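You operate a simulated robot arm through the tools that you are given. There is no shell and no other tool.

The job below is to be done with a simulated robot arm. You get a single attempt, and the scene is never put back.

JOB
Try the blue, orange and green memory cards in the reader; leave the one with job 4 in it.
Fine: the other two go back in their slits; write or clear nothing; laptop stays on.
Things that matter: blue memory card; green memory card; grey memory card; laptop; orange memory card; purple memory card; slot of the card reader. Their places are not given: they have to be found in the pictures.

Only the result counts: the job must be done as asked and must still hold three seconds after the hand-in. Knocking over, shifting, dropping, spilling or breaking anything else fails it.

ROBOT AND FRAMES
A 7-joint arm with a two-finger parallel gripper, fixed in place. Base frame: the origin is at the foot of the arm, x ahead of it, y to its left, z up; the work surface is at about z = 0.751. Readings come in m, degrees, newtons and seconds.
Its first joint turns from -166.0 to 166.0 degrees. Payload 3.43 kg.
Tool frame: the origin (TCP) lies between the finger pads and is the grasp point; the fingertips stand 0.03 m ahead of it; z points along the fingers, y is the line along which they close. The gripper opens to 0.094 m. The fingers are 0.028 m wide and 0.01 m thick; the gripper's body (0.05 by 0.096 m) begins 0.055 m behind the TCP.
Orientation is that of the tool frame in the base frame, as [roll, pitch, yaw] about the fixed x, y, z axes, in that order (R = Rz(yaw) Ry(pitch) Rx(roll)). With the fingers straight down and closing along the base's y, the tool's x points along the base's -x, its y along +y and its z along -z.

CONTROLS
- The arm moves only by the tool jog_arm. Its argument "rows" is a list of rows, each a list of 7 numbers: the opening, from 0 (shut) to 1 (fully open), then the shift along the tool's x, y, z in units of 400 mm (1.0 is 400 mm), then the turn, a rotation vector about the tool's x, y, z in units of 45 degrees (1.0 is 45 degrees). In form: [[jaw, x, y, z, wx, wy, wz], ...]. A call has 1 to 20 rows; each row is the pose to reach, as a shift and turn from the pose commanded when the call began, along the tool's axes at that moment. A call with a number of a shift or a turn outside -1 to 1 is refused whole. Rows are played at 5 a second. More than 0.05 m and 8.6 degrees between two rows, or a gripper value outside its range, and nothing of the call is played. A pose out of reach is approached as far as the arm can. The call stops where the force on the tool passes 40 N (or 10 N more than at its start, if that is more) or the arm is blocked; 0.2 s more then pass. The fingers move at their own pace (about 0.045 m/s each) and stop on an object; they squeeze with about 37 N. The grip force told is the motor's: it shows also when the fingers shut on nothing. Time passes only in rows, and 0.2 s behind the last, so rows that repeat a pose let the fingers close. It gives the time, the measured TCP pose, the force on the tool (base axes), the opening and the grip force at its end, in the units of the frame above (readings bear some noise), with the torque about the TCP (base axes, N m) and any sound that the robot's microphone picked up, and new pictures: "pictures" is both (left out), scene, wrist or none.
- Cameras (640 x 400 px; columns grow to the right, rows downward): "scene" is fixed at [0.3949, -0.5133, 1.3064]; the picture's right is [0.69, -0.72, 0.00], its down [-0.58, -0.56, -0.60] and it looks along [0.43, 0.41, -0.80] (base axes); focal length 310 px, centre (320, 200). "wrist" rides on the gripper at [0.076, 0.014, -0.103] in the tool frame; the picture's right is [-0.18, 0.98, 0.00], its down [-0.75, -0.14, -0.64] and it looks along [-0.63, -0.12, 0.77] (tool axes); focal length 243 px, centre (320, 200).
- lift_body(by): slides the trunk up (or, below 0, down) by that many m; the arm rides with it, the base frame stays. It gives what a move gives, with no picture.
- measure_at(camera, pixels): there is no depth. For up to 12 entries [column, row, z] of the newest picture of that camera ("zoom" is the newest enlarged one), the place [x, y] in the base frame at which the ray of that pixel passes the height z, good to about 0.002 m, but the place of the scene camera against the robot may be out by one fixed shift of up to 0.018 m in any direction. It takes no simulated time.
- inspect(camera, box): a new picture of the part [left, top, right, bottom] of that camera's present view, enlarged. It takes no simulated time.
- close_job(): hands the job in; it is judged then, once.

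Unless the task says otherwise, let go and move clear before handing in.

The tools are called as name(argument=value, ...) on one line, values as JSON. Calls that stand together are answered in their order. jog_arm: Moves the arm, as the interface text tells. Its arguments: {"type":"object","properties":{"rows":{"type":"array","items":{"type":"array","items":{"type":"number"}}},"pictures":{"type":"string","enum":["both","scene","wrist","none"]}},"required":["rows"]} The other tools are called the same way: lift_body (by) slides the trunk up or down; measure_at (camera, pixels) gives the place at which the rays of pixels pass given heights; inspect (camera, box) takes an enlarged picture of a part of a camera's view; close_job () hands the job in.

At the start:

```text
t: 0.0
ee_pos: [0.611, -0.3316, 1.0003]
tcp_rot: [-179.9, -0.1, -179.9]
ft_force: [-0.3, -0.9, -0.4]
ft_torque: [0.01, -0.01, 0.0]
opening: 0.0939
grasp_force: 0.0
trunk travel left (down, up): [-0.225, 0.265]
```

scene: 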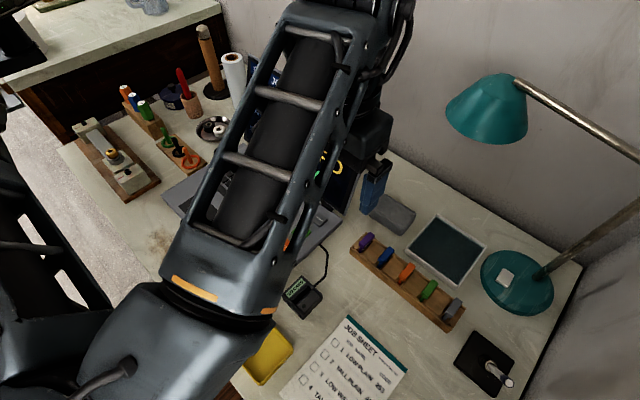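
wrist: 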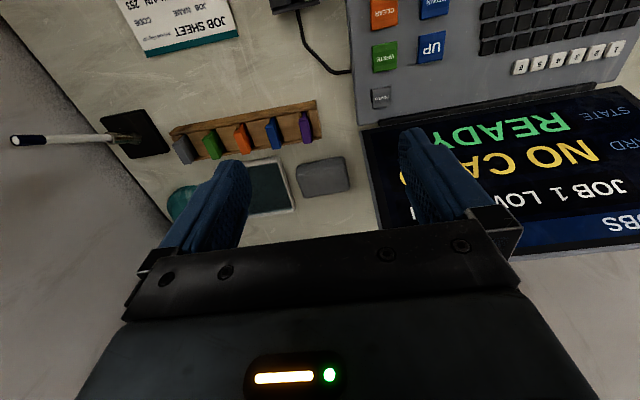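

The scene picture shows a card rack (purple at 365,240 through grey at 452,307), a small reader at about (300,295), and the laptop mostly behind the arm. I'll enlarge these before moving.

inspect(camera="scene", box=[340, 220, 480, 340])

inspect(camera="scene", box=[260, 230, 420, 400])

inspect(camera="wrist", box=[360, 0, 640, 240])

inspect(camera="wrist", box=[160, 80, 360, 220])

```text
3.33 times, centred on (410, 280) of scene
```

zoom: 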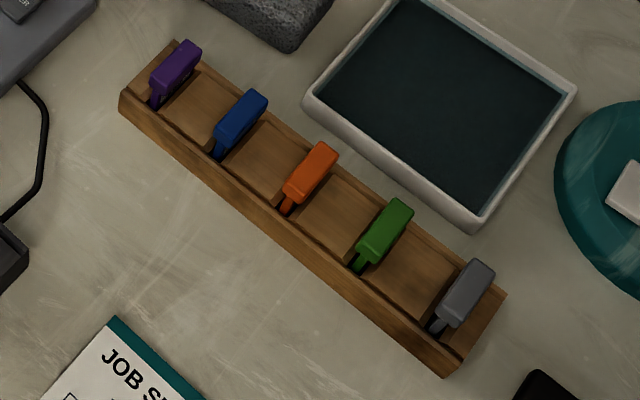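

```text
2.35 times, centred on (340, 315) of scene
```

zoom: 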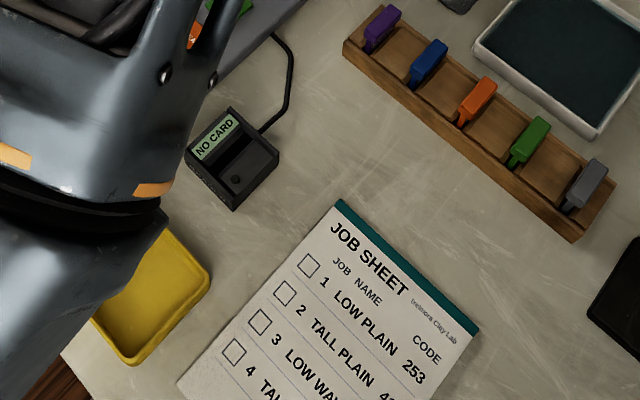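

```text
1.67 times, centred on (500, 120) of wrist
```

zoom: 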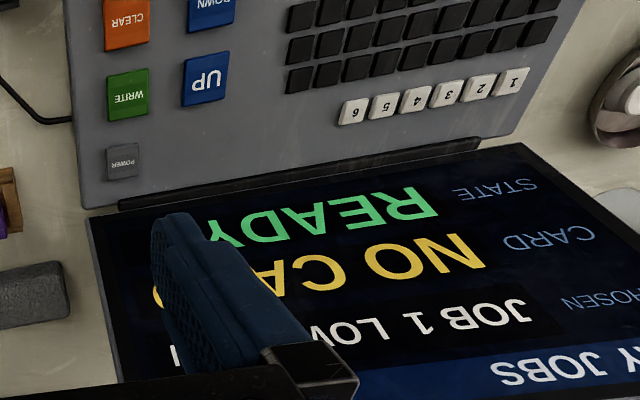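

```text
2.86 times, centred on (260, 150) of wrist
```

zoom: 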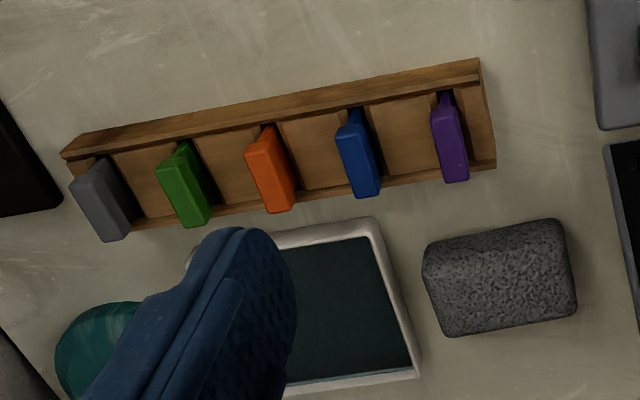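

The reader at about (300,295) says NO CARD, and the laptop reads READY. I'll measure the rack, cards and reader from the wrist and scene views at several heights to get first estimates.

measure_at(camera="wrist", pixels=[[184, 150, 0.79], [213, 145, 0.79], [242, 139, 0.79], [273, 133, 0.79], [306, 127, 0.79], [170, 133, 0.751], [318, 100, 0.751], [330, 135, 0.751], [290, 3, 0.76]])

measure_at(camera="scene", pixels=[[366, 238, 0.79], [387, 254, 0.79], [408, 269, 0.79], [430, 287, 0.79], [454, 305, 0.79], [350, 254, 0.751], [438, 332, 0.751], [303, 296, 0.77], [294, 287, 0.77], [312, 300, 0.77], [480, 375, 0.76]])

inspect(camera="scene", box=[270, 265, 340, 330])

inspect(camera="scene", box=[270, 300, 430, 400])

```text
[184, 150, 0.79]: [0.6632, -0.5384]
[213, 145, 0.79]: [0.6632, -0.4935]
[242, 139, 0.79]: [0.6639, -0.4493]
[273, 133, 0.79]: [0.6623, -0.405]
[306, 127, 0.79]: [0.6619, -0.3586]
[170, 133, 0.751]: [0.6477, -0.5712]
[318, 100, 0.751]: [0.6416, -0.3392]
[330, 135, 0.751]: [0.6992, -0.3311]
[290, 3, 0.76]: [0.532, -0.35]
```

```text
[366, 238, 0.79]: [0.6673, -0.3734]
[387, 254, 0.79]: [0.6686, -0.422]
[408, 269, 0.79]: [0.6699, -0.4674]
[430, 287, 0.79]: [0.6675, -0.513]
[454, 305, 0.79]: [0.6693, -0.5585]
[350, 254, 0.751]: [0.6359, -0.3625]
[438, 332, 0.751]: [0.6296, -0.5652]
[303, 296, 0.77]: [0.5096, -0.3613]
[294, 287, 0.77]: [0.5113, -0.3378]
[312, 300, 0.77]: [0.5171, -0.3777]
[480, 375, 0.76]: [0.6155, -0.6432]
```

```text
6.15 times, centred on (305, 298) of scene
```

zoom: 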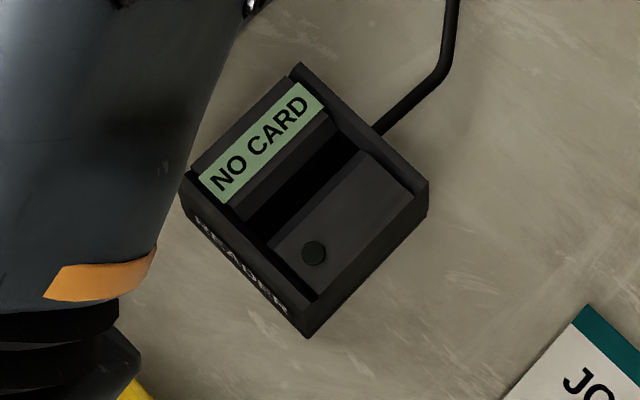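

```text
4.00 times, centred on (350, 350) of scene
```

zoom: 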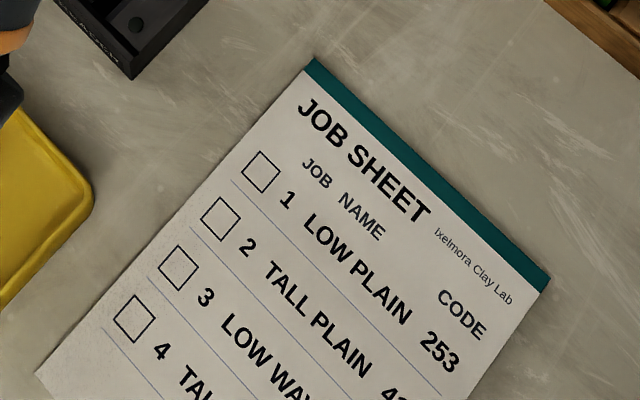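

The slot of the reader and the rack's slits both run roughly along base x, and cards stand about 0.045 m apart in y. I'll bring the wrist camera closer to the rack, keeping well above it.

jog_arm(rows=[[1, 0.012, -0.06, 0.08, 0, 0, 0], [1, 0.025, -0.125, 0.16, 0, 0, 0], [1, 0.025, -0.18, 0.2, 0, 0, 0], [1, 0.025, -0.18, 0.2, 0, 0, 0]])

```text
t: 1.0
ee_pos: [0.599, -0.4041, 0.9215]
tcp_rot: [179.9, 0.0, 180.0]
ft_force: [0.0, -0.2, -0.6]
ft_torque: [0.03, 0.02, 0.02]
opening: 0.094
grasp_force: 0.1
trunk travel left (down, up): [-0.225, 0.265]
```

scene: 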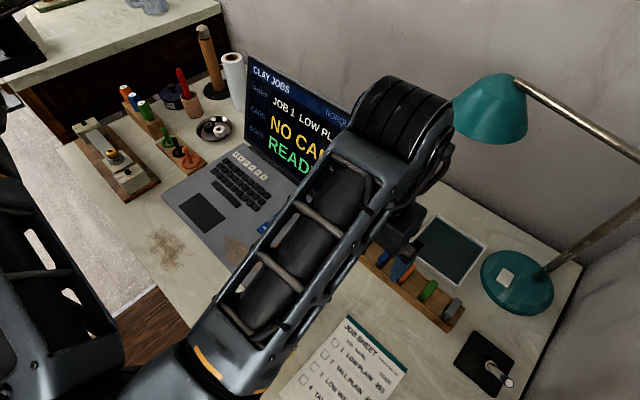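
wrist: 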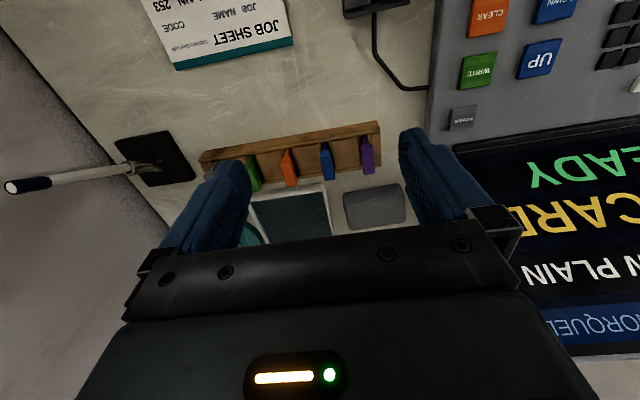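

From here the laptop screen is partly readable in the scene view, and the wrist sees the rack with green/orange/blue/purple at columns 253–368. I'll zoom in on it for parallax.

inspect(camera="wrist", box=[190, 110, 400, 240])

inspect(camera="scene", box=[230, 40, 380, 200])

```text
3.05 times, centred on (295, 175) of wrist
```

zoom: 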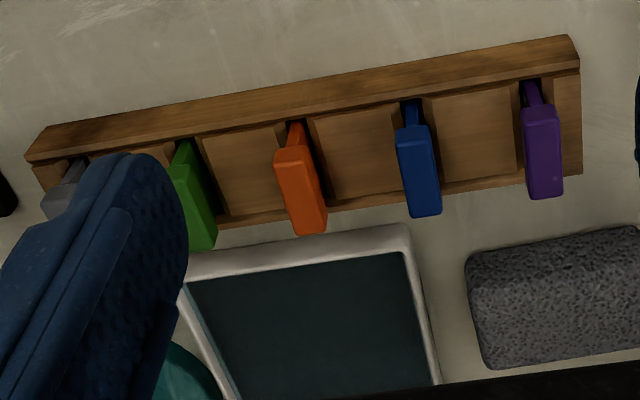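

```text
2.50 times, centred on (305, 120) of scene
```

zoom: 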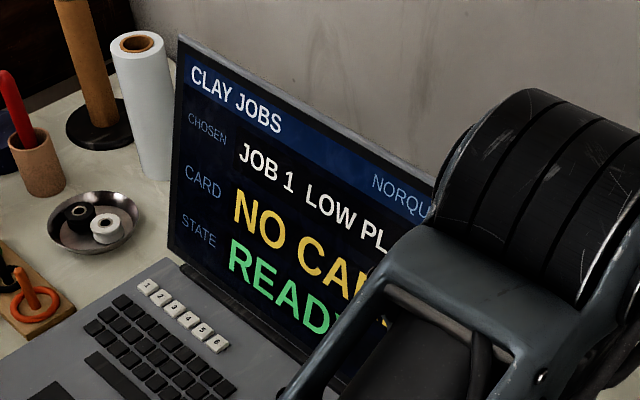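

I'll triangulate the handle tops using the tool's exact calibration at several heights.

measure_at(camera="wrist", pixels=[[289, 172.3, 0.78], [289, 172.3, 0.8], [289, 172.3, 0.82], [327.5, 164.5, 0.8], [368, 155.5, 0.8], [380, 131, 0.751], [200, 163, 0.751], [378.5, 123, 0.775], [377, 167, 0.77]])

```text
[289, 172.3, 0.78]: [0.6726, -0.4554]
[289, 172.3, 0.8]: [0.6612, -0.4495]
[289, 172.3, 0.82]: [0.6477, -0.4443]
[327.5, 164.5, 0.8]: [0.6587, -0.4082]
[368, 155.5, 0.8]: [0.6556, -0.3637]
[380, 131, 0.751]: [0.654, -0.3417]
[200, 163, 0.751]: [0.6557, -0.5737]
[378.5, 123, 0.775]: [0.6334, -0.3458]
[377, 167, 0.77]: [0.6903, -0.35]
```

Those two views have too little sideways baseline to fix the handle height. I'll turn the tool about its axis to bring the camera to the +y side, so I see the rack and reader end-on.

jog_arm(rows=[[1, 0, 0.03, 0, 0, 0, 0.167], [1, 0, 0.06, 0, 0, 0, 0.333], [1, 0, 0.09, 0, 0, 0, 0.5], [1, 0, 0.12, 0, 0, 0, 0.667], [1, 0, 0.14, 0, 0, 0, 0.833], [1, 0, 0.15, 0, 0, 0, 1.0]], pictures="none")

jog_arm(rows=[[1, 0, 0, 0, 0, 0, 0.167], [1, 0, 0, 0, 0, 0, 0.333], [1, 0, 0, 0, 0, 0, 0.5], [1, 0, 0, 0, 0, 0, 0.667], [1, 0, 0, 0, 0, 0, 0.833], [1, 0, 0, 0, 0, 0, 1.0], [1, 0, 0, 0, 0, 0, 1.0]])

```text
t: 2.4
ee_pos: [0.5999, -0.3452, 0.9186]
tcp_rot: [-180.0, 0.0, 134.8]
ft_force: [-0.4, -1.2, 0.3]
ft_torque: [-0.01, -0.02, -0.02]
opening: 0.0938
grasp_force: 0.0
trunk travel left (down, up): [-0.225, 0.265]
```

```text
t: 4.0
ee_pos: [0.6013, -0.344, 0.9201]
tcp_rot: [180.0, 0.0, 89.9]
ft_force: [-0.7, 0.4, 0.8]
ft_torque: [-0.03, 0.0, 0.01]
opening: 0.0942
grasp_force: 0.0
trunk travel left (down, up): [-0.225, 0.265]
```

scene: 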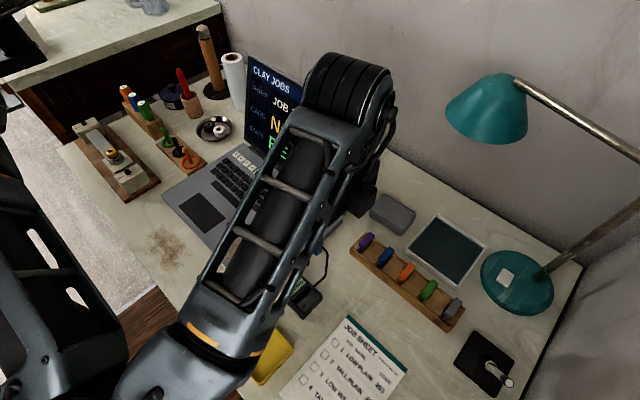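
wrist: 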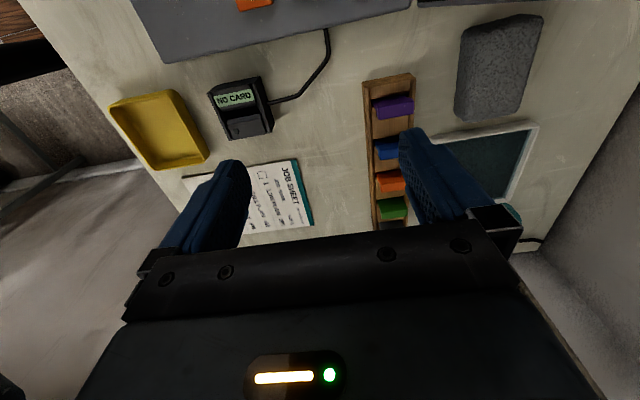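

The end-on view shows the reader display (240,100) and the rack at columns 365–415. I'll enlarge both and measure.

inspect(camera="wrist", box=[350, 70, 430, 230])

inspect(camera="wrist", box=[195, 65, 295, 150])

inspect(camera="wrist", box=[220, 155, 330, 240])

```text
2.50 times, centred on (390, 150) of wrist
```

zoom: 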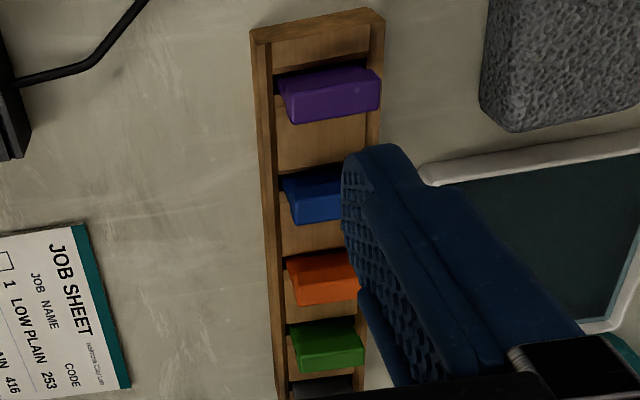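

```text
4.71 times, centred on (245, 108) of wrist
```

zoom: 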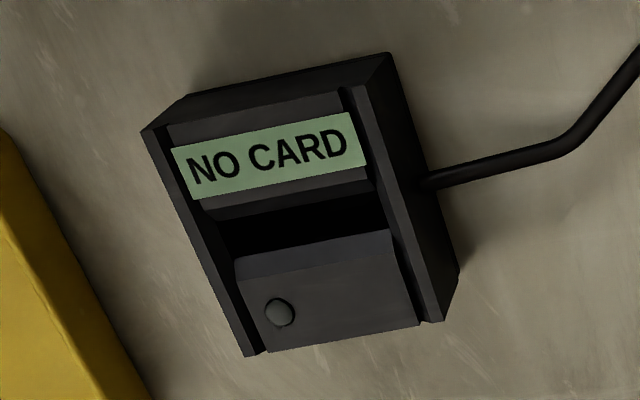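

```text
4.71 times, centred on (275, 198) of wrist
```

zoom: 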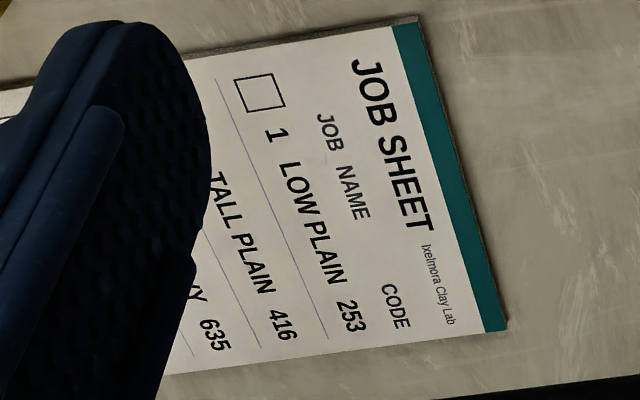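

inspect(camera="wrist", box=[360, 70, 420, 110])

inspect(camera="wrist", box=[360, 130, 420, 170])

```text
10.00 times, centred on (390, 90) of wrist
```

zoom: 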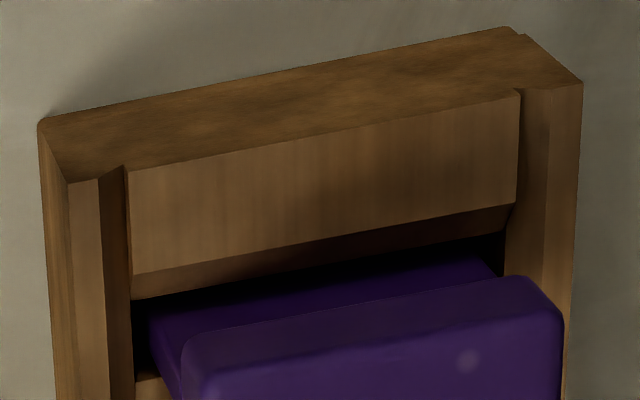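

```text
10.00 times, centred on (390, 150) of wrist
```

zoom: 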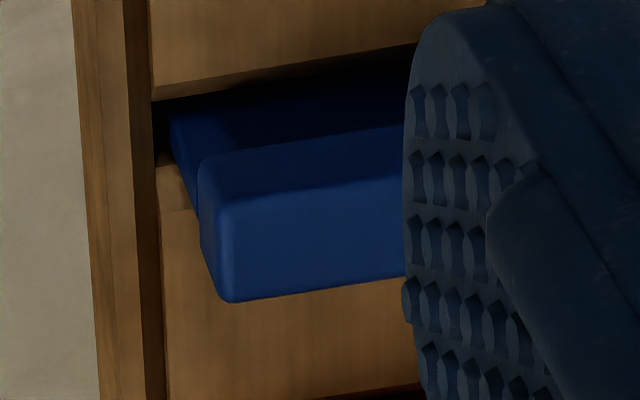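

The 10x zooms show thin plates in the slits with thicker handles on top. I'll shift along base +x for a good stereo baseline with the rack between the fingers.

jog_arm(rows=[[1, 0, 0.1, 0, 0, 0, 0], [1, 0, 0.2, 0, 0, 0, 0], [1, 0, 0.2, 0, 0, 0, 0]])

inspect(camera="wrist", box=[270, 50, 350, 100])

inspect(camera="wrist", box=[260, 90, 360, 230])

```text
t: 4.8
ee_pos: [0.6816, -0.3422, 0.9193]
tcp_rot: [-179.9, -0.1, 90.0]
ft_force: [-0.3, -0.2, -0.5]
ft_torque: [0.03, 0.0, 0.02]
opening: 0.0939
grasp_force: 0.1
trunk travel left (down, up): [-0.225, 0.265]
```

scene: 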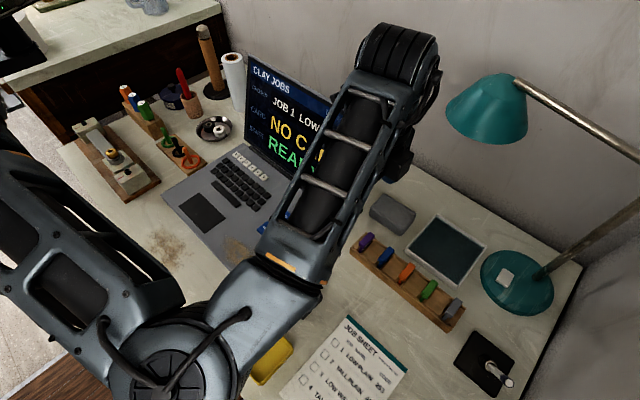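
wrist: 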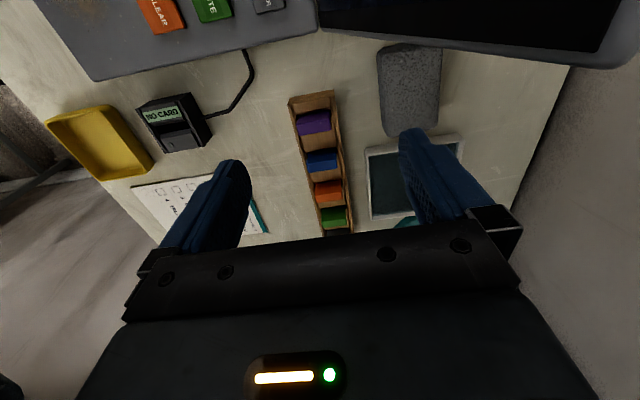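

```text
8.00 times, centred on (310, 75) of wrist
```

zoom: 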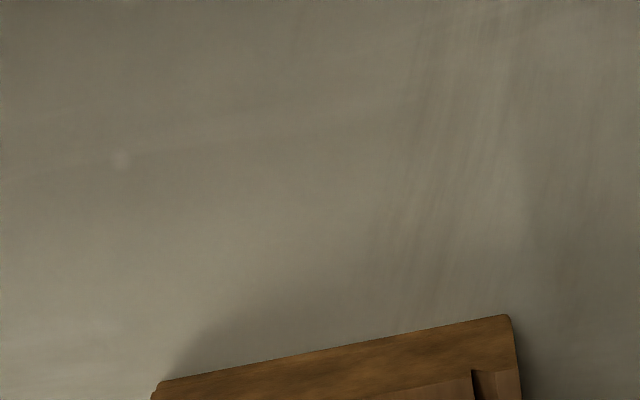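

```text
2.86 times, centred on (310, 160) of wrist
```

zoom: 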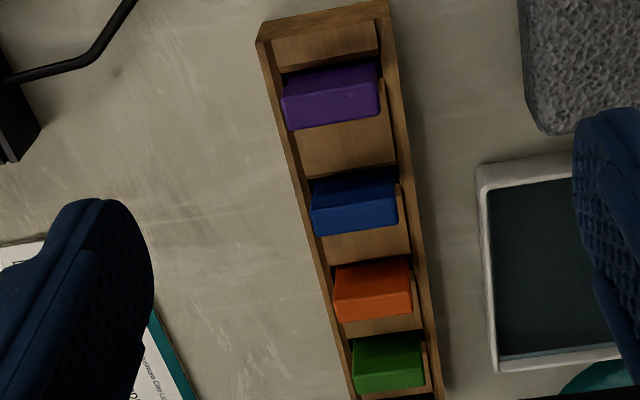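

inspect(camera="wrist", box=[285, 88, 349, 128])

inspect(camera="wrist", box=[295, 135, 359, 175])

inspect(camera="wrist", box=[125, 80, 221, 160])

```text
10.00 times, centred on (317, 108) of wrist
```

zoom: 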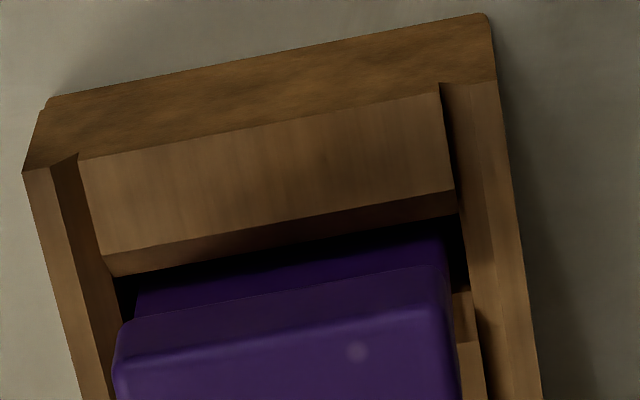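

```text
10.00 times, centred on (327, 155) of wrist
```

zoom: 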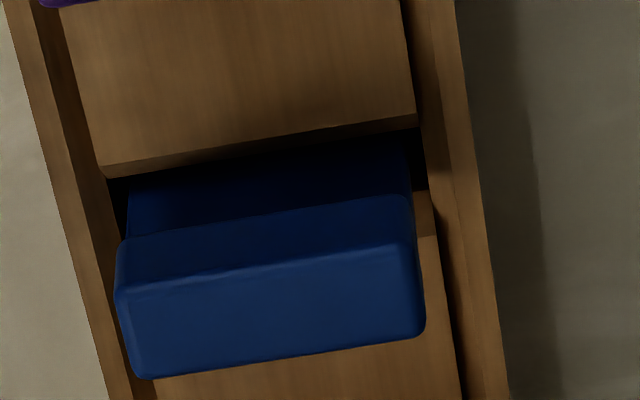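

```text
5.00 times, centred on (173, 120) of wrist
```

zoom: 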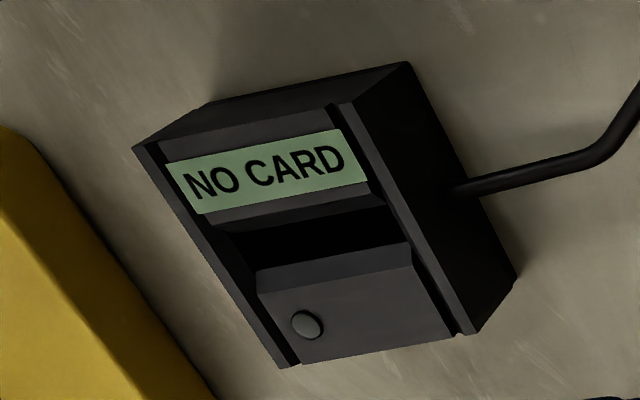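

I now have matched features in two views separated by 0.080 m along x. I'll query both sets of pixels at two heights to triangulate.

measure_at(camera="wrist", pixels=[[307.2, 164.0, 0.79], [379.3, 151.3, 0.79], [310, 172.7, 0.79], [380.8, 160.0, 0.79], [287.2, 105.2, 0.79], [364.8, 88.2, 0.79], [177, 106, 0.79], [251.4, 89.3, 0.79], [191, 128.6, 0.79], [259.9, 114.3, 0.79], [160.6, 134.4, 0.79], [227, 120.7, 0.79]])

measure_at(camera="wrist", pixels=[[307.2, 164.0, 0.76], [379.3, 151.3, 0.76], [310, 172.7, 0.76], [380.8, 160.0, 0.76], [287.2, 105.2, 0.76], [364.8, 88.2, 0.76], [177, 106, 0.76], [251.4, 89.3, 0.76], [191, 128.6, 0.76], [259.9, 114.3, 0.76], [160.6, 134.4, 0.76], [227, 120.7, 0.76]])

```text
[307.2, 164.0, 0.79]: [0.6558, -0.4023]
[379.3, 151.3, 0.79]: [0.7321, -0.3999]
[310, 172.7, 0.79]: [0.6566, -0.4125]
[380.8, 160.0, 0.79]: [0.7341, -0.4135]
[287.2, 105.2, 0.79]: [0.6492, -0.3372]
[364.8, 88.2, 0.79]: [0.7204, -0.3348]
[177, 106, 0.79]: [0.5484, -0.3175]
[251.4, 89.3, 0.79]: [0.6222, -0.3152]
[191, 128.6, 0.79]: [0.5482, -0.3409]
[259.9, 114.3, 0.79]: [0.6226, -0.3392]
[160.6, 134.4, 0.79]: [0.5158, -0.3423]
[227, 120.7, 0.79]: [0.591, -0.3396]
```

```text
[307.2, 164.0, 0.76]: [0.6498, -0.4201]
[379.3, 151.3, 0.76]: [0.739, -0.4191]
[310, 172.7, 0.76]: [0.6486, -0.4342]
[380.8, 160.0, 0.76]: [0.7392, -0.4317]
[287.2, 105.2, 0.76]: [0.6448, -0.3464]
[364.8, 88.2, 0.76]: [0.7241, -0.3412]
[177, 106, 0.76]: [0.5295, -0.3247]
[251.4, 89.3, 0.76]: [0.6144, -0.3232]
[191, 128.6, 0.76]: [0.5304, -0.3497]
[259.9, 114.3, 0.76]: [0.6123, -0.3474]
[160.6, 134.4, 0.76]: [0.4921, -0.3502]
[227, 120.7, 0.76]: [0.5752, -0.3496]
```

Triangulation gives handle tops near z ≈ 0.783, rack top ≈ 0.76, reader top ≈ 0.772, blue card at about (0.671, -0.411) and the slot near (0.52, -0.341). I'll turn back to fingers closing along y and go above the blue card.

jog_arm(rows=[[1, -0.02, 0, 0, 0, 0, -0.167], [1, -0.04, 0, 0, 0, 0, -0.333], [1, -0.06, 0, 0, 0, 0, -0.5], [0.8, -0.08, 0, 0, 0, 0, -0.667], [0.6, -0.1, 0, 0, 0, 0, -0.833], [0.4, -0.12, 0, 0, 0, 0, -1.0]], pictures="none")

jog_arm(rows=[[0.4, 0, 0, 0, 0, 0, -0.167], [0.4, 0, 0, 0, 0, 0, -0.333], [0.4, 0, 0, 0, 0, 0, -0.5], [0.4, 0, 0, 0, 0, 0, -0.667], [0.4, 0, 0, 0, 0, 0, -0.833], [0.4, 0, 0, 0, 0, 0, -1.0], [0.4, 0, 0, 0, 0, 0, -1.0]])

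```text
t: 6.2
ee_pos: [0.6814, -0.3937, 0.9183]
tcp_rot: [-179.9, 0.0, 135.2]
ft_force: [-0.3, 0.3, 0.0]
ft_torque: [-0.02, -0.02, -0.01]
opening: 0.0374
grasp_force: 0.1
trunk travel left (down, up): [-0.225, 0.265]
```

```text
t: 7.8
ee_pos: [0.682, -0.3917, 0.9208]
tcp_rot: [-180.0, 0.1, -179.9]
ft_force: [-0.1, 0.7, -0.4]
ft_torque: [-0.01, 0.02, -0.01]
opening: 0.0379
grasp_force: 0.1
trunk travel left (down, up): [-0.225, 0.265]
```

scene: 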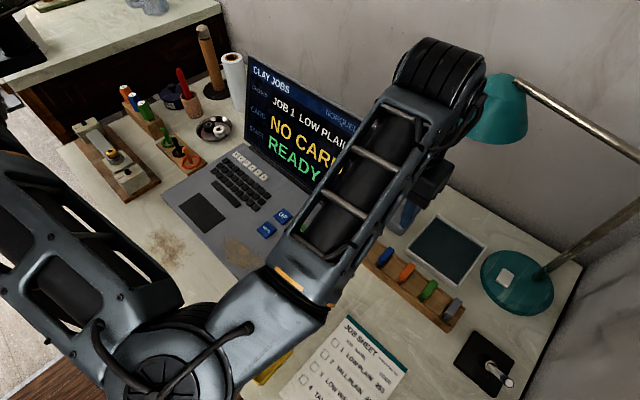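
wrist: 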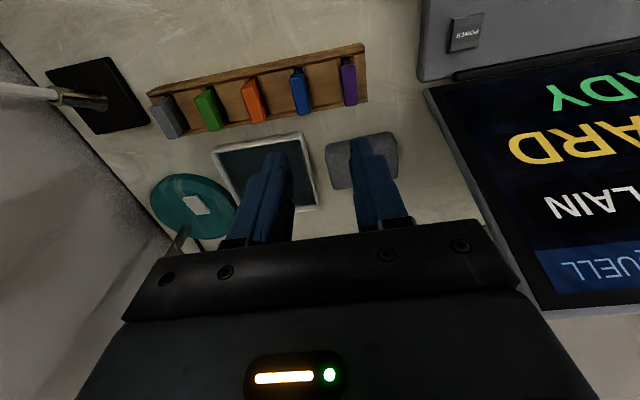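

Opening is 0.038 m now. The wrist view shows the rack clearly with blue at (300,92); I'll enlarge it for its exact place.

inspect(camera="wrist", box=[268, 65, 332, 105])

inspect(camera="wrist", box=[140, 40, 380, 190])

```text
10.00 times, centred on (300, 85) of wrist
```

zoom: 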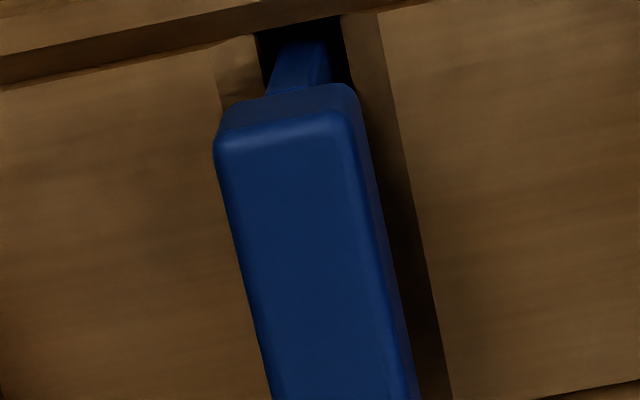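

```text
2.67 times, centred on (260, 115) of wrist
```

zoom: 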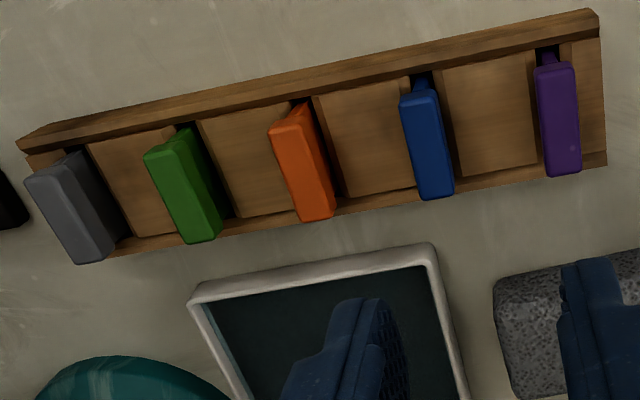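

measure_at(camera="wrist", pixels=[[300.4, 96, 0.783], [254.3, 104.5, 0.783], [209, 113.9, 0.783], [289.7, 80, 0.783], [303.2, 78, 0.783], [298.2, 115, 0.783], [310.5, 113.1, 0.783], [366, 102, 0.76], [150, 97, 0.76]])

```text
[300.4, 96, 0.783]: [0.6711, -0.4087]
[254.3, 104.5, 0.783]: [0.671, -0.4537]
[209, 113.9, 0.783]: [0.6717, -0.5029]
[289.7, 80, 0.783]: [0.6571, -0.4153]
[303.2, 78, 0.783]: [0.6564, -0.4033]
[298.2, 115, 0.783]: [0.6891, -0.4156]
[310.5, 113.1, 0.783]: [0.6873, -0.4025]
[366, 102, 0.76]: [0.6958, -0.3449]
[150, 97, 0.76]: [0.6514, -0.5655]
```

Blue's handle spans x 0.657–0.688, y -0.4155 to -0.403. I'll move directly above it with the fingertips still about 0.04 m clear of it.

jog_arm(rows=[[0.4, 0.0125, -0.0225, 0.08, 0, 0, 0], [0.4, 0.025, -0.0435, 0.1625, 0, 0, 0], [0.4, 0.025, -0.0435, 0.1625, 0, 0, 0]])

inspect(camera="wrist", box=[200, 90, 440, 240])

```text
t: 8.6
ee_pos: [0.6708, -0.4091, 0.8554]
tcp_rot: [-180.0, -0.1, 180.0]
ft_force: [0.0, 0.5, 0.3]
ft_torque: [0.03, 0.01, 0.02]
opening: 0.0376
grasp_force: 0.2
trunk travel left (down, up): [-0.225, 0.265]
```

scene: 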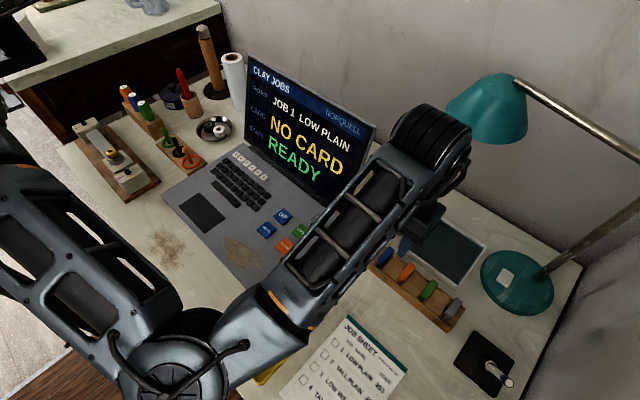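
wrist: 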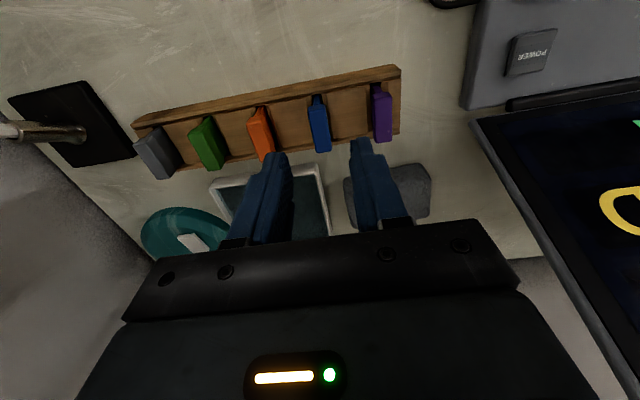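

```text
2.67 times, centred on (320, 165) of wrist
```

zoom: 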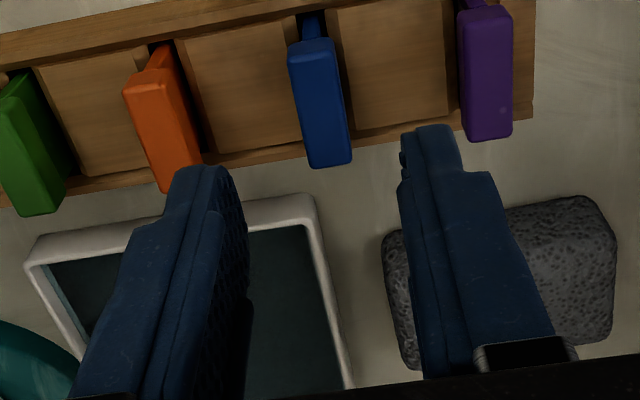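

measure_at(camera="wrist", pixels=[[308.7, 111, 0.783], [324.8, 108, 0.783], [317, 153, 0.783], [332, 151, 0.783], [320.5, 131, 0.783], [320.5, 131, 0.79], [320.5, 131, 0.775]])

```text
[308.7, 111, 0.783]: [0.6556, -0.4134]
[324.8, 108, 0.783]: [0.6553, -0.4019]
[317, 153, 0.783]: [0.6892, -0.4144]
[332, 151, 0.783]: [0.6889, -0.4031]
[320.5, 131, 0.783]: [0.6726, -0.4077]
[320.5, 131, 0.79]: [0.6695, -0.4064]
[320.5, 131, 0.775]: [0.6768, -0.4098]
```

Two views agree on blue at (0.672, -0.4085), and the fingers straddle it. I'll descend until the fingertips are around z 0.773, without closing, and look.

jog_arm(rows=[[0.4, -0.002, 0.001, 0.04, 0, 0, 0], [0.4, -0.002, 0.001, 0.08, 0, 0, 0], [0.4, -0.002, 0.001, 0.11, 0, 0, 0], [0.4, -0.002, 0.001, 0.13, 0, 0, 0], [0.4, -0.002, 0.001, 0.13, 0, 0, 0]])

inspect(camera="wrist", box=[240, 130, 400, 230])

inspect(camera="scene", box=[340, 210, 480, 300])

```text
t: 9.8
ee_pos: [0.6721, -0.4088, 0.8034]
tcp_rot: [-180.0, 0.0, 180.0]
ft_force: [-0.2, -0.6, 0.0]
ft_torque: [-0.03, -0.04, 0.02]
opening: 0.0377
grasp_force: 0.1
trunk travel left (down, up): [-0.225, 0.265]
```

scene: 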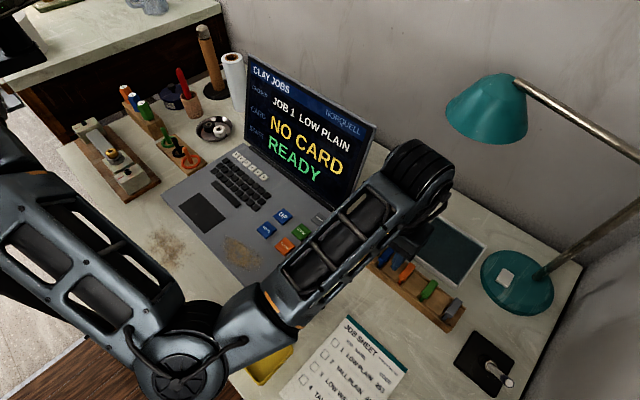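
wrist: 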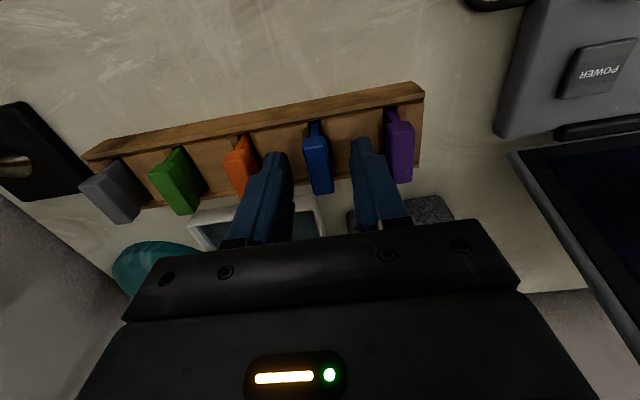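

```text
4.00 times, centred on (320, 180) of wrist
```

zoom: 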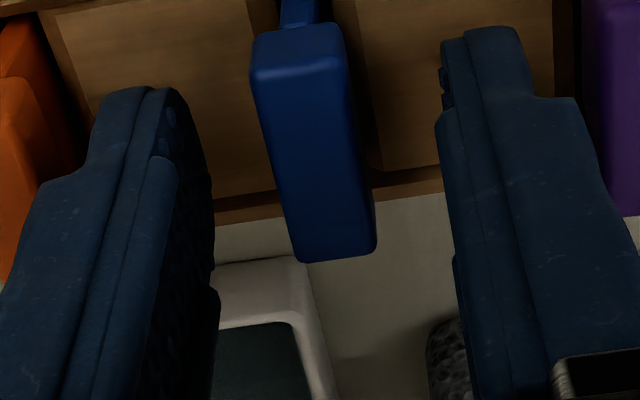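

```text
4.44 times, centred on (410, 255) of scene
```

zoom: 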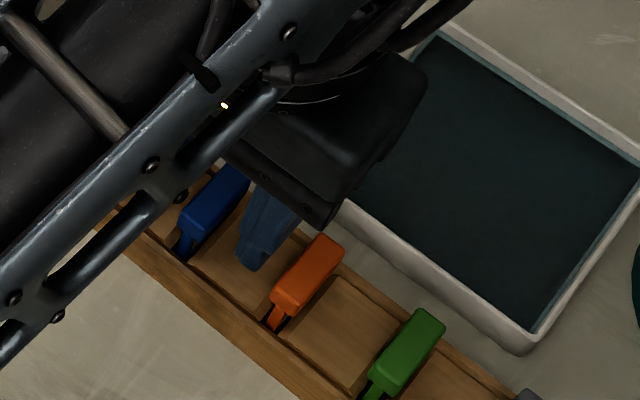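

The fingers straddle blue evenly with nothing touched. I'll lower 4 mm more and close on the handle.

jog_arm(rows=[[0.4, 0, 0, 0.01, 0, 0, 0], [0.25, 0, 0, 0.01, 0, 0, 0], [0.1, 0, 0, 0.01, 0, 0, 0], [0, 0, 0, 0.01, 0, 0, 0], [0, 0, 0, 0.01, 0, 0, 0], [0, 0, 0, 0.01, 0, 0, 0]], pictures="wrist")

inspect(camera="wrist", box=[240, 130, 400, 230])

```text
t: 11.2
ee_pos: [0.6732, -0.4082, 0.8002]
tcp_rot: [-179.9, 0.1, -180.0]
ft_force: [0.5, -0.1, -0.6]
ft_torque: [-0.02, -0.03, 0.02]
opening: 0.0113
grasp_force: 37.3
trunk travel left (down, up): [-0.225, 0.265]
```

wrist: 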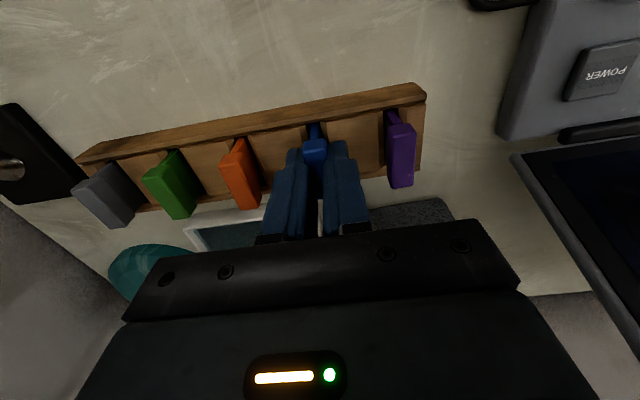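

```text
4.00 times, centred on (320, 180) of wrist
```

zoom: 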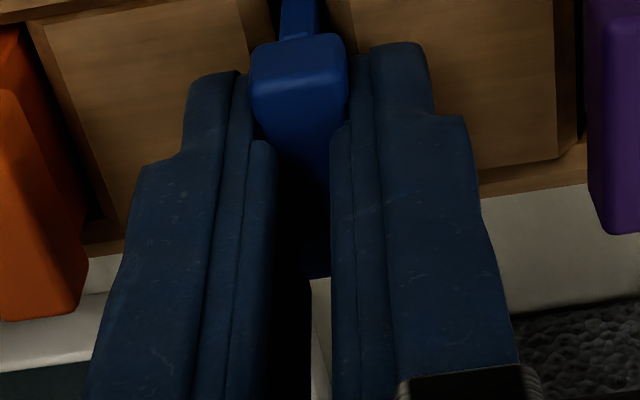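

Blue is held (opening 0.0113 m, 37 N) at TCP (0.672, -0.4085, 0.800). I'll lift straight up slowly.

jog_arm(rows=[[0, 0, 0, -0.015, 0, 0, 0], [0, 0, 0, -0.03, 0, 0, 0], [0, 0, 0, -0.05, 0, 0, 0], [0, 0, 0, -0.08, 0, 0, 0], [0, 0, 0, -0.12, 0, 0, 0], [0, 0, 0, -0.17, 0, 0, 0], [0, 0, 0, -0.25, 0, 0, 0], [0, 0, 0, -0.25, 0, 0, 0]])

inspect(camera="wrist", box=[220, 70, 400, 230])

inspect(camera="scene", box=[340, 170, 480, 300])

```text
t: 13.0
ee_pos: [0.6708, -0.4074, 0.8976]
tcp_rot: [180.0, 0.0, 180.0]
ft_force: [0.2, 0.6, -0.2]
ft_torque: [-0.01, 0.01, -0.02]
opening: 0.011
grasp_force: 37.0
trunk travel left (down, up): [-0.225, 0.265]
```

scene: 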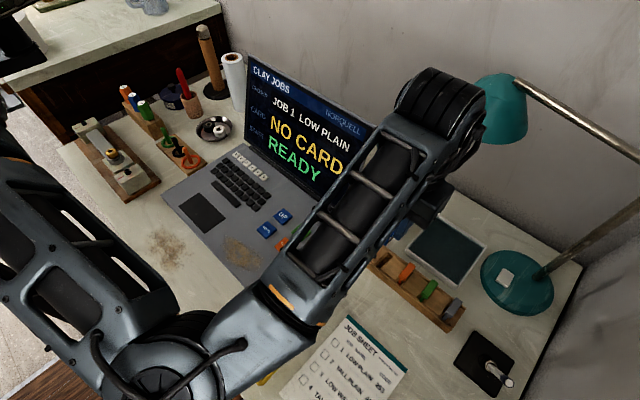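
wrist: 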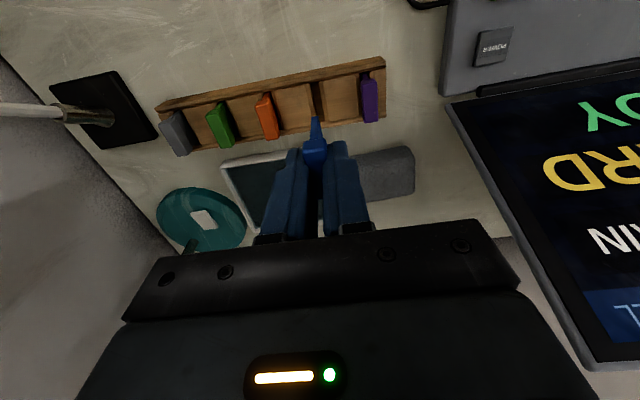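

```text
2.50 times, centred on (310, 150) of wrist
```

zoom: 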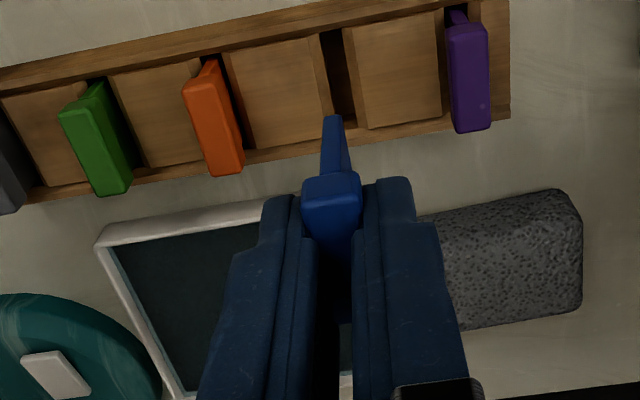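

```text
3.08 times, centred on (410, 235) of scene
```

zoom: 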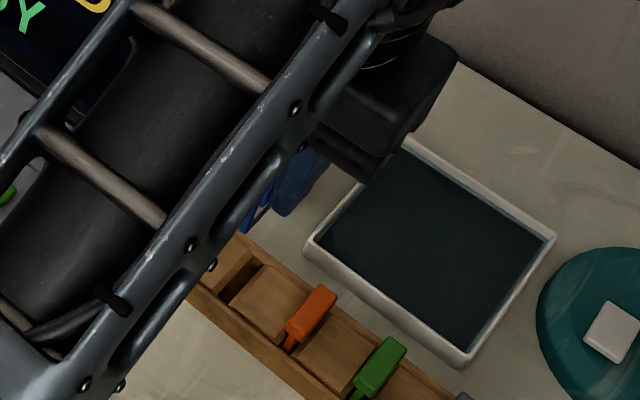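

Blue came out cleanly; its slit shows at about (318,102) and the plate's bottom edge at about (315,116). I'll measure these to get the card's length and slit place.

measure_at(camera="wrist", pixels=[[315.2, 116, 0.84], [315.2, 116, 0.85], [315.2, 116, 0.83], [319, 104.5, 0.76], [316, 85, 0.76], [322, 120, 0.76], [318, 142, 0.87], [318, 151, 0.88]])

inspect(camera="wrist", box=[284, 80, 348, 120])

```text
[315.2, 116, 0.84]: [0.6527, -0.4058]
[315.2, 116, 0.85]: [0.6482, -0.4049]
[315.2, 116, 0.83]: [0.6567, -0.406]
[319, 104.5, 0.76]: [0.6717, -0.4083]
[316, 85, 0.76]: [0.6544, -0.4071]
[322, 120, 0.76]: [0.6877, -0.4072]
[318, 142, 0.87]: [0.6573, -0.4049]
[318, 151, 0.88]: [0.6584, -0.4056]
```

```text
10.00 times, centred on (316, 100) of wrist
```

zoom: 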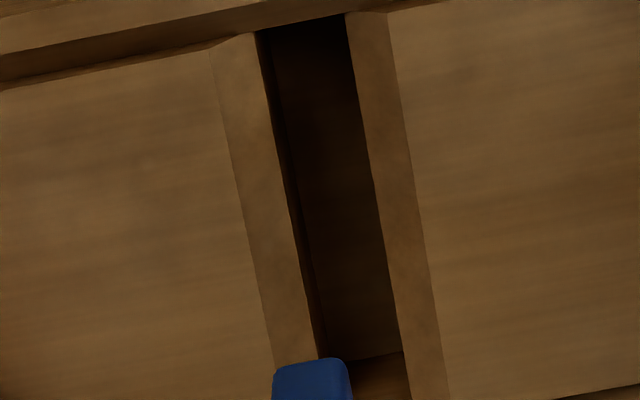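

inspect(camera="scene", box=[405, 210, 453, 240])

inspect(camera="wrist", box=[290, 110, 354, 160])

```text
13.33 times, centred on (429, 225) of scene
```

zoom: 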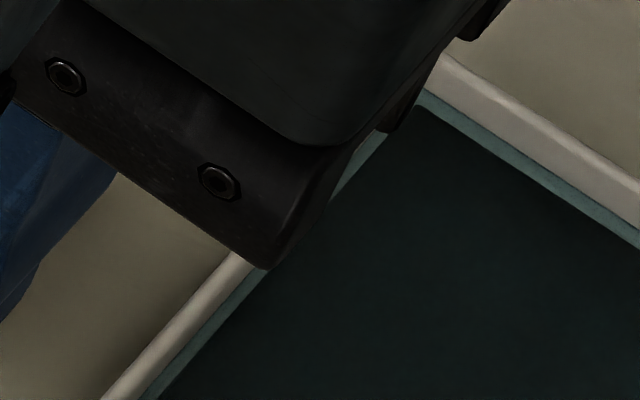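

```text
8.00 times, centred on (322, 135) of wrist
```

zoom: 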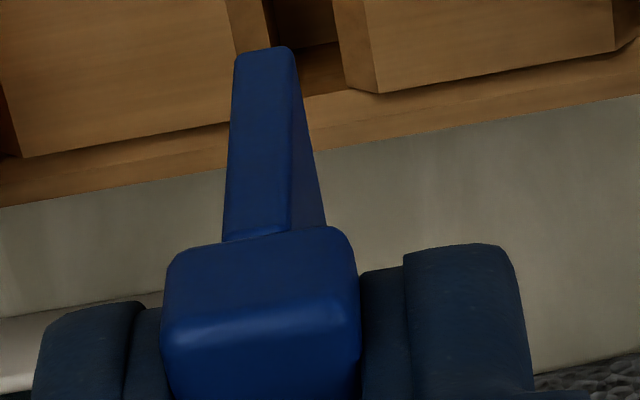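

The plate is held straight and sticks out about 25 mm below the handle. I'll carry it at this height to above the reader, around (0.52, -0.342).

jog_arm(rows=[[0, 0.07, 0.032, 0, 0, 0, 0], [0, 0.15, 0.068, 0, 0, 0, 0], [0, 0.23, 0.104, 0, 0, 0, 0], [0, 0.31, 0.14, 0, 0, 0, 0], [0, 0.365, 0.164, 0, 0, 0, 0], [0, 0.375, 0.166, 0, 0, 0, 0], [0, 0.375, 0.166, 0, 0, 0, 0]])

inspect(camera="wrist", box=[260, 70, 380, 145])

```text
t: 14.6
ee_pos: [0.5236, -0.3416, 0.8991]
tcp_rot: [180.0, 0.0, 180.0]
ft_force: [0.5, 0.5, 0.6]
ft_torque: [0.02, -0.03, -0.01]
opening: 0.011
grasp_force: 37.2
trunk travel left (down, up): [-0.225, 0.265]
```

scene: 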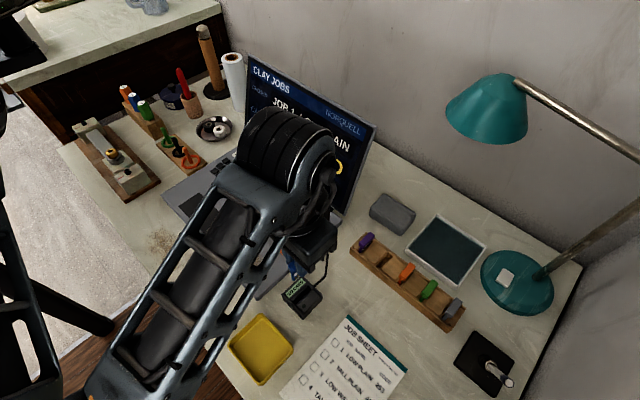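
wrist: 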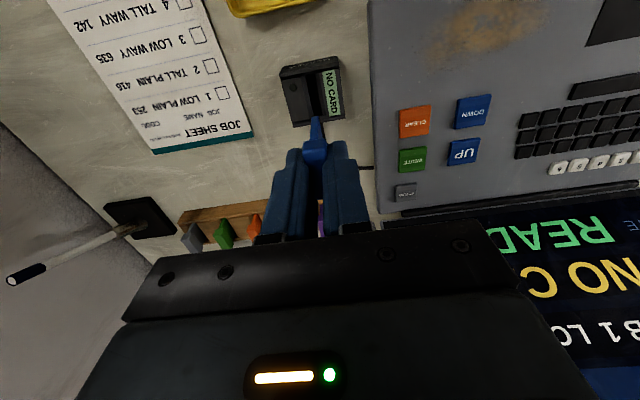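

```text
5.33 times, centred on (320, 108) of wrist
```

zoom: 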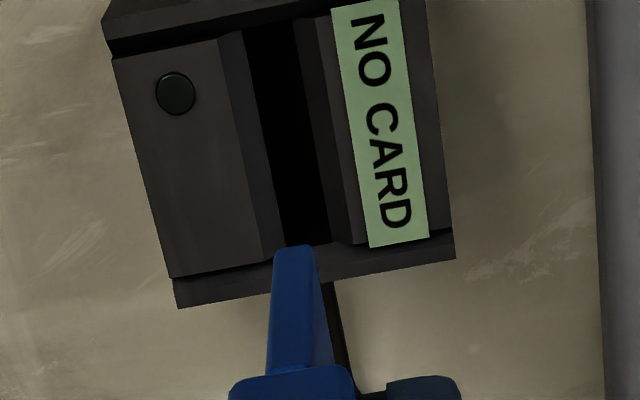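

The view from here reads the job sheet (4 TALL WAVY 142) and shows the slot at px (311,76)–(317,116). I'll measure the slot and zoom on the sheet.

measure_at(camera="wrist", pixels=[[310.8, 75.75, 0.77], [317.2, 116.1, 0.77], [314, 96, 0.77], [314, 96, 0.765], [305.9, 76, 0.77], [315.7, 75.2, 0.77], [312.5, 116.4, 0.77], [321.9, 115.5, 0.77], [315.2, 118, 0.84], [315.2, 118, 0.85]])

inspect(camera="wrist", box=[60, 0, 260, 155])

inspect(camera="wrist", box=[278, 55, 350, 130])

inspect(camera="scene", box=[260, 235, 340, 320])

```text
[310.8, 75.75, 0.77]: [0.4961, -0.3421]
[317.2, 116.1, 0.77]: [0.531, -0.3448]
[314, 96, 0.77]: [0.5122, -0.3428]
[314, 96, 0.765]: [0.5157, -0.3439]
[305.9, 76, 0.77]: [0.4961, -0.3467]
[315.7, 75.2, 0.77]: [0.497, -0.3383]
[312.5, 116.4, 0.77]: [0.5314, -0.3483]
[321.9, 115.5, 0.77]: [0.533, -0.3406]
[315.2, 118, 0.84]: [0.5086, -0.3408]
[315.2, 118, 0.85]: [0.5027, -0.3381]
```

```text
2.58 times, centred on (160, 78) of wrist
```

zoom: 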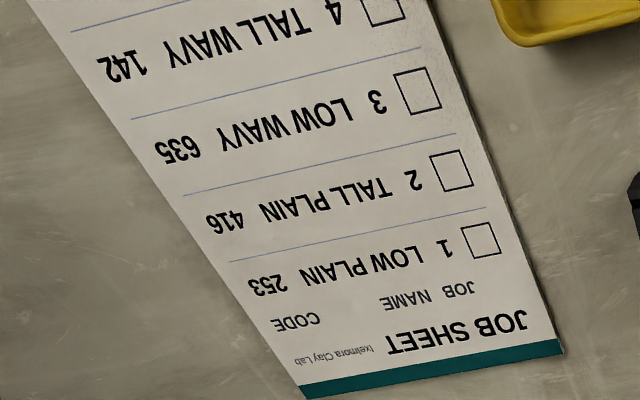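

```text
5.33 times, centred on (314, 92) of wrist
```

zoom: 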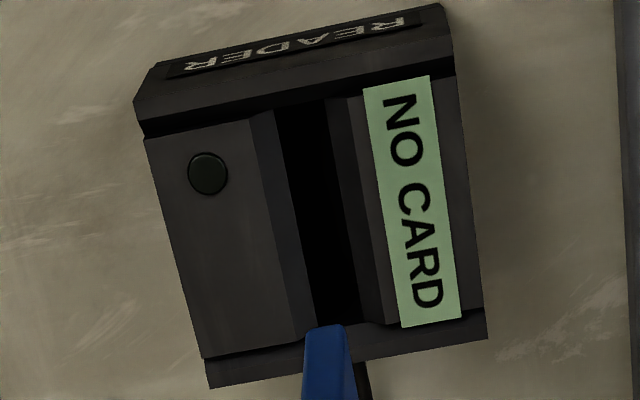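

```text
4.71 times, centred on (300, 278) of scene
```

zoom: 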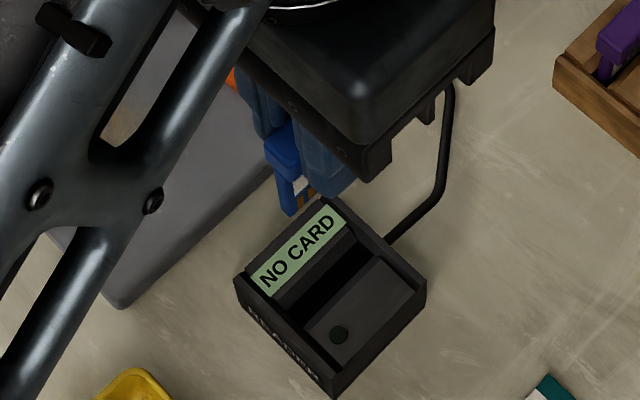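

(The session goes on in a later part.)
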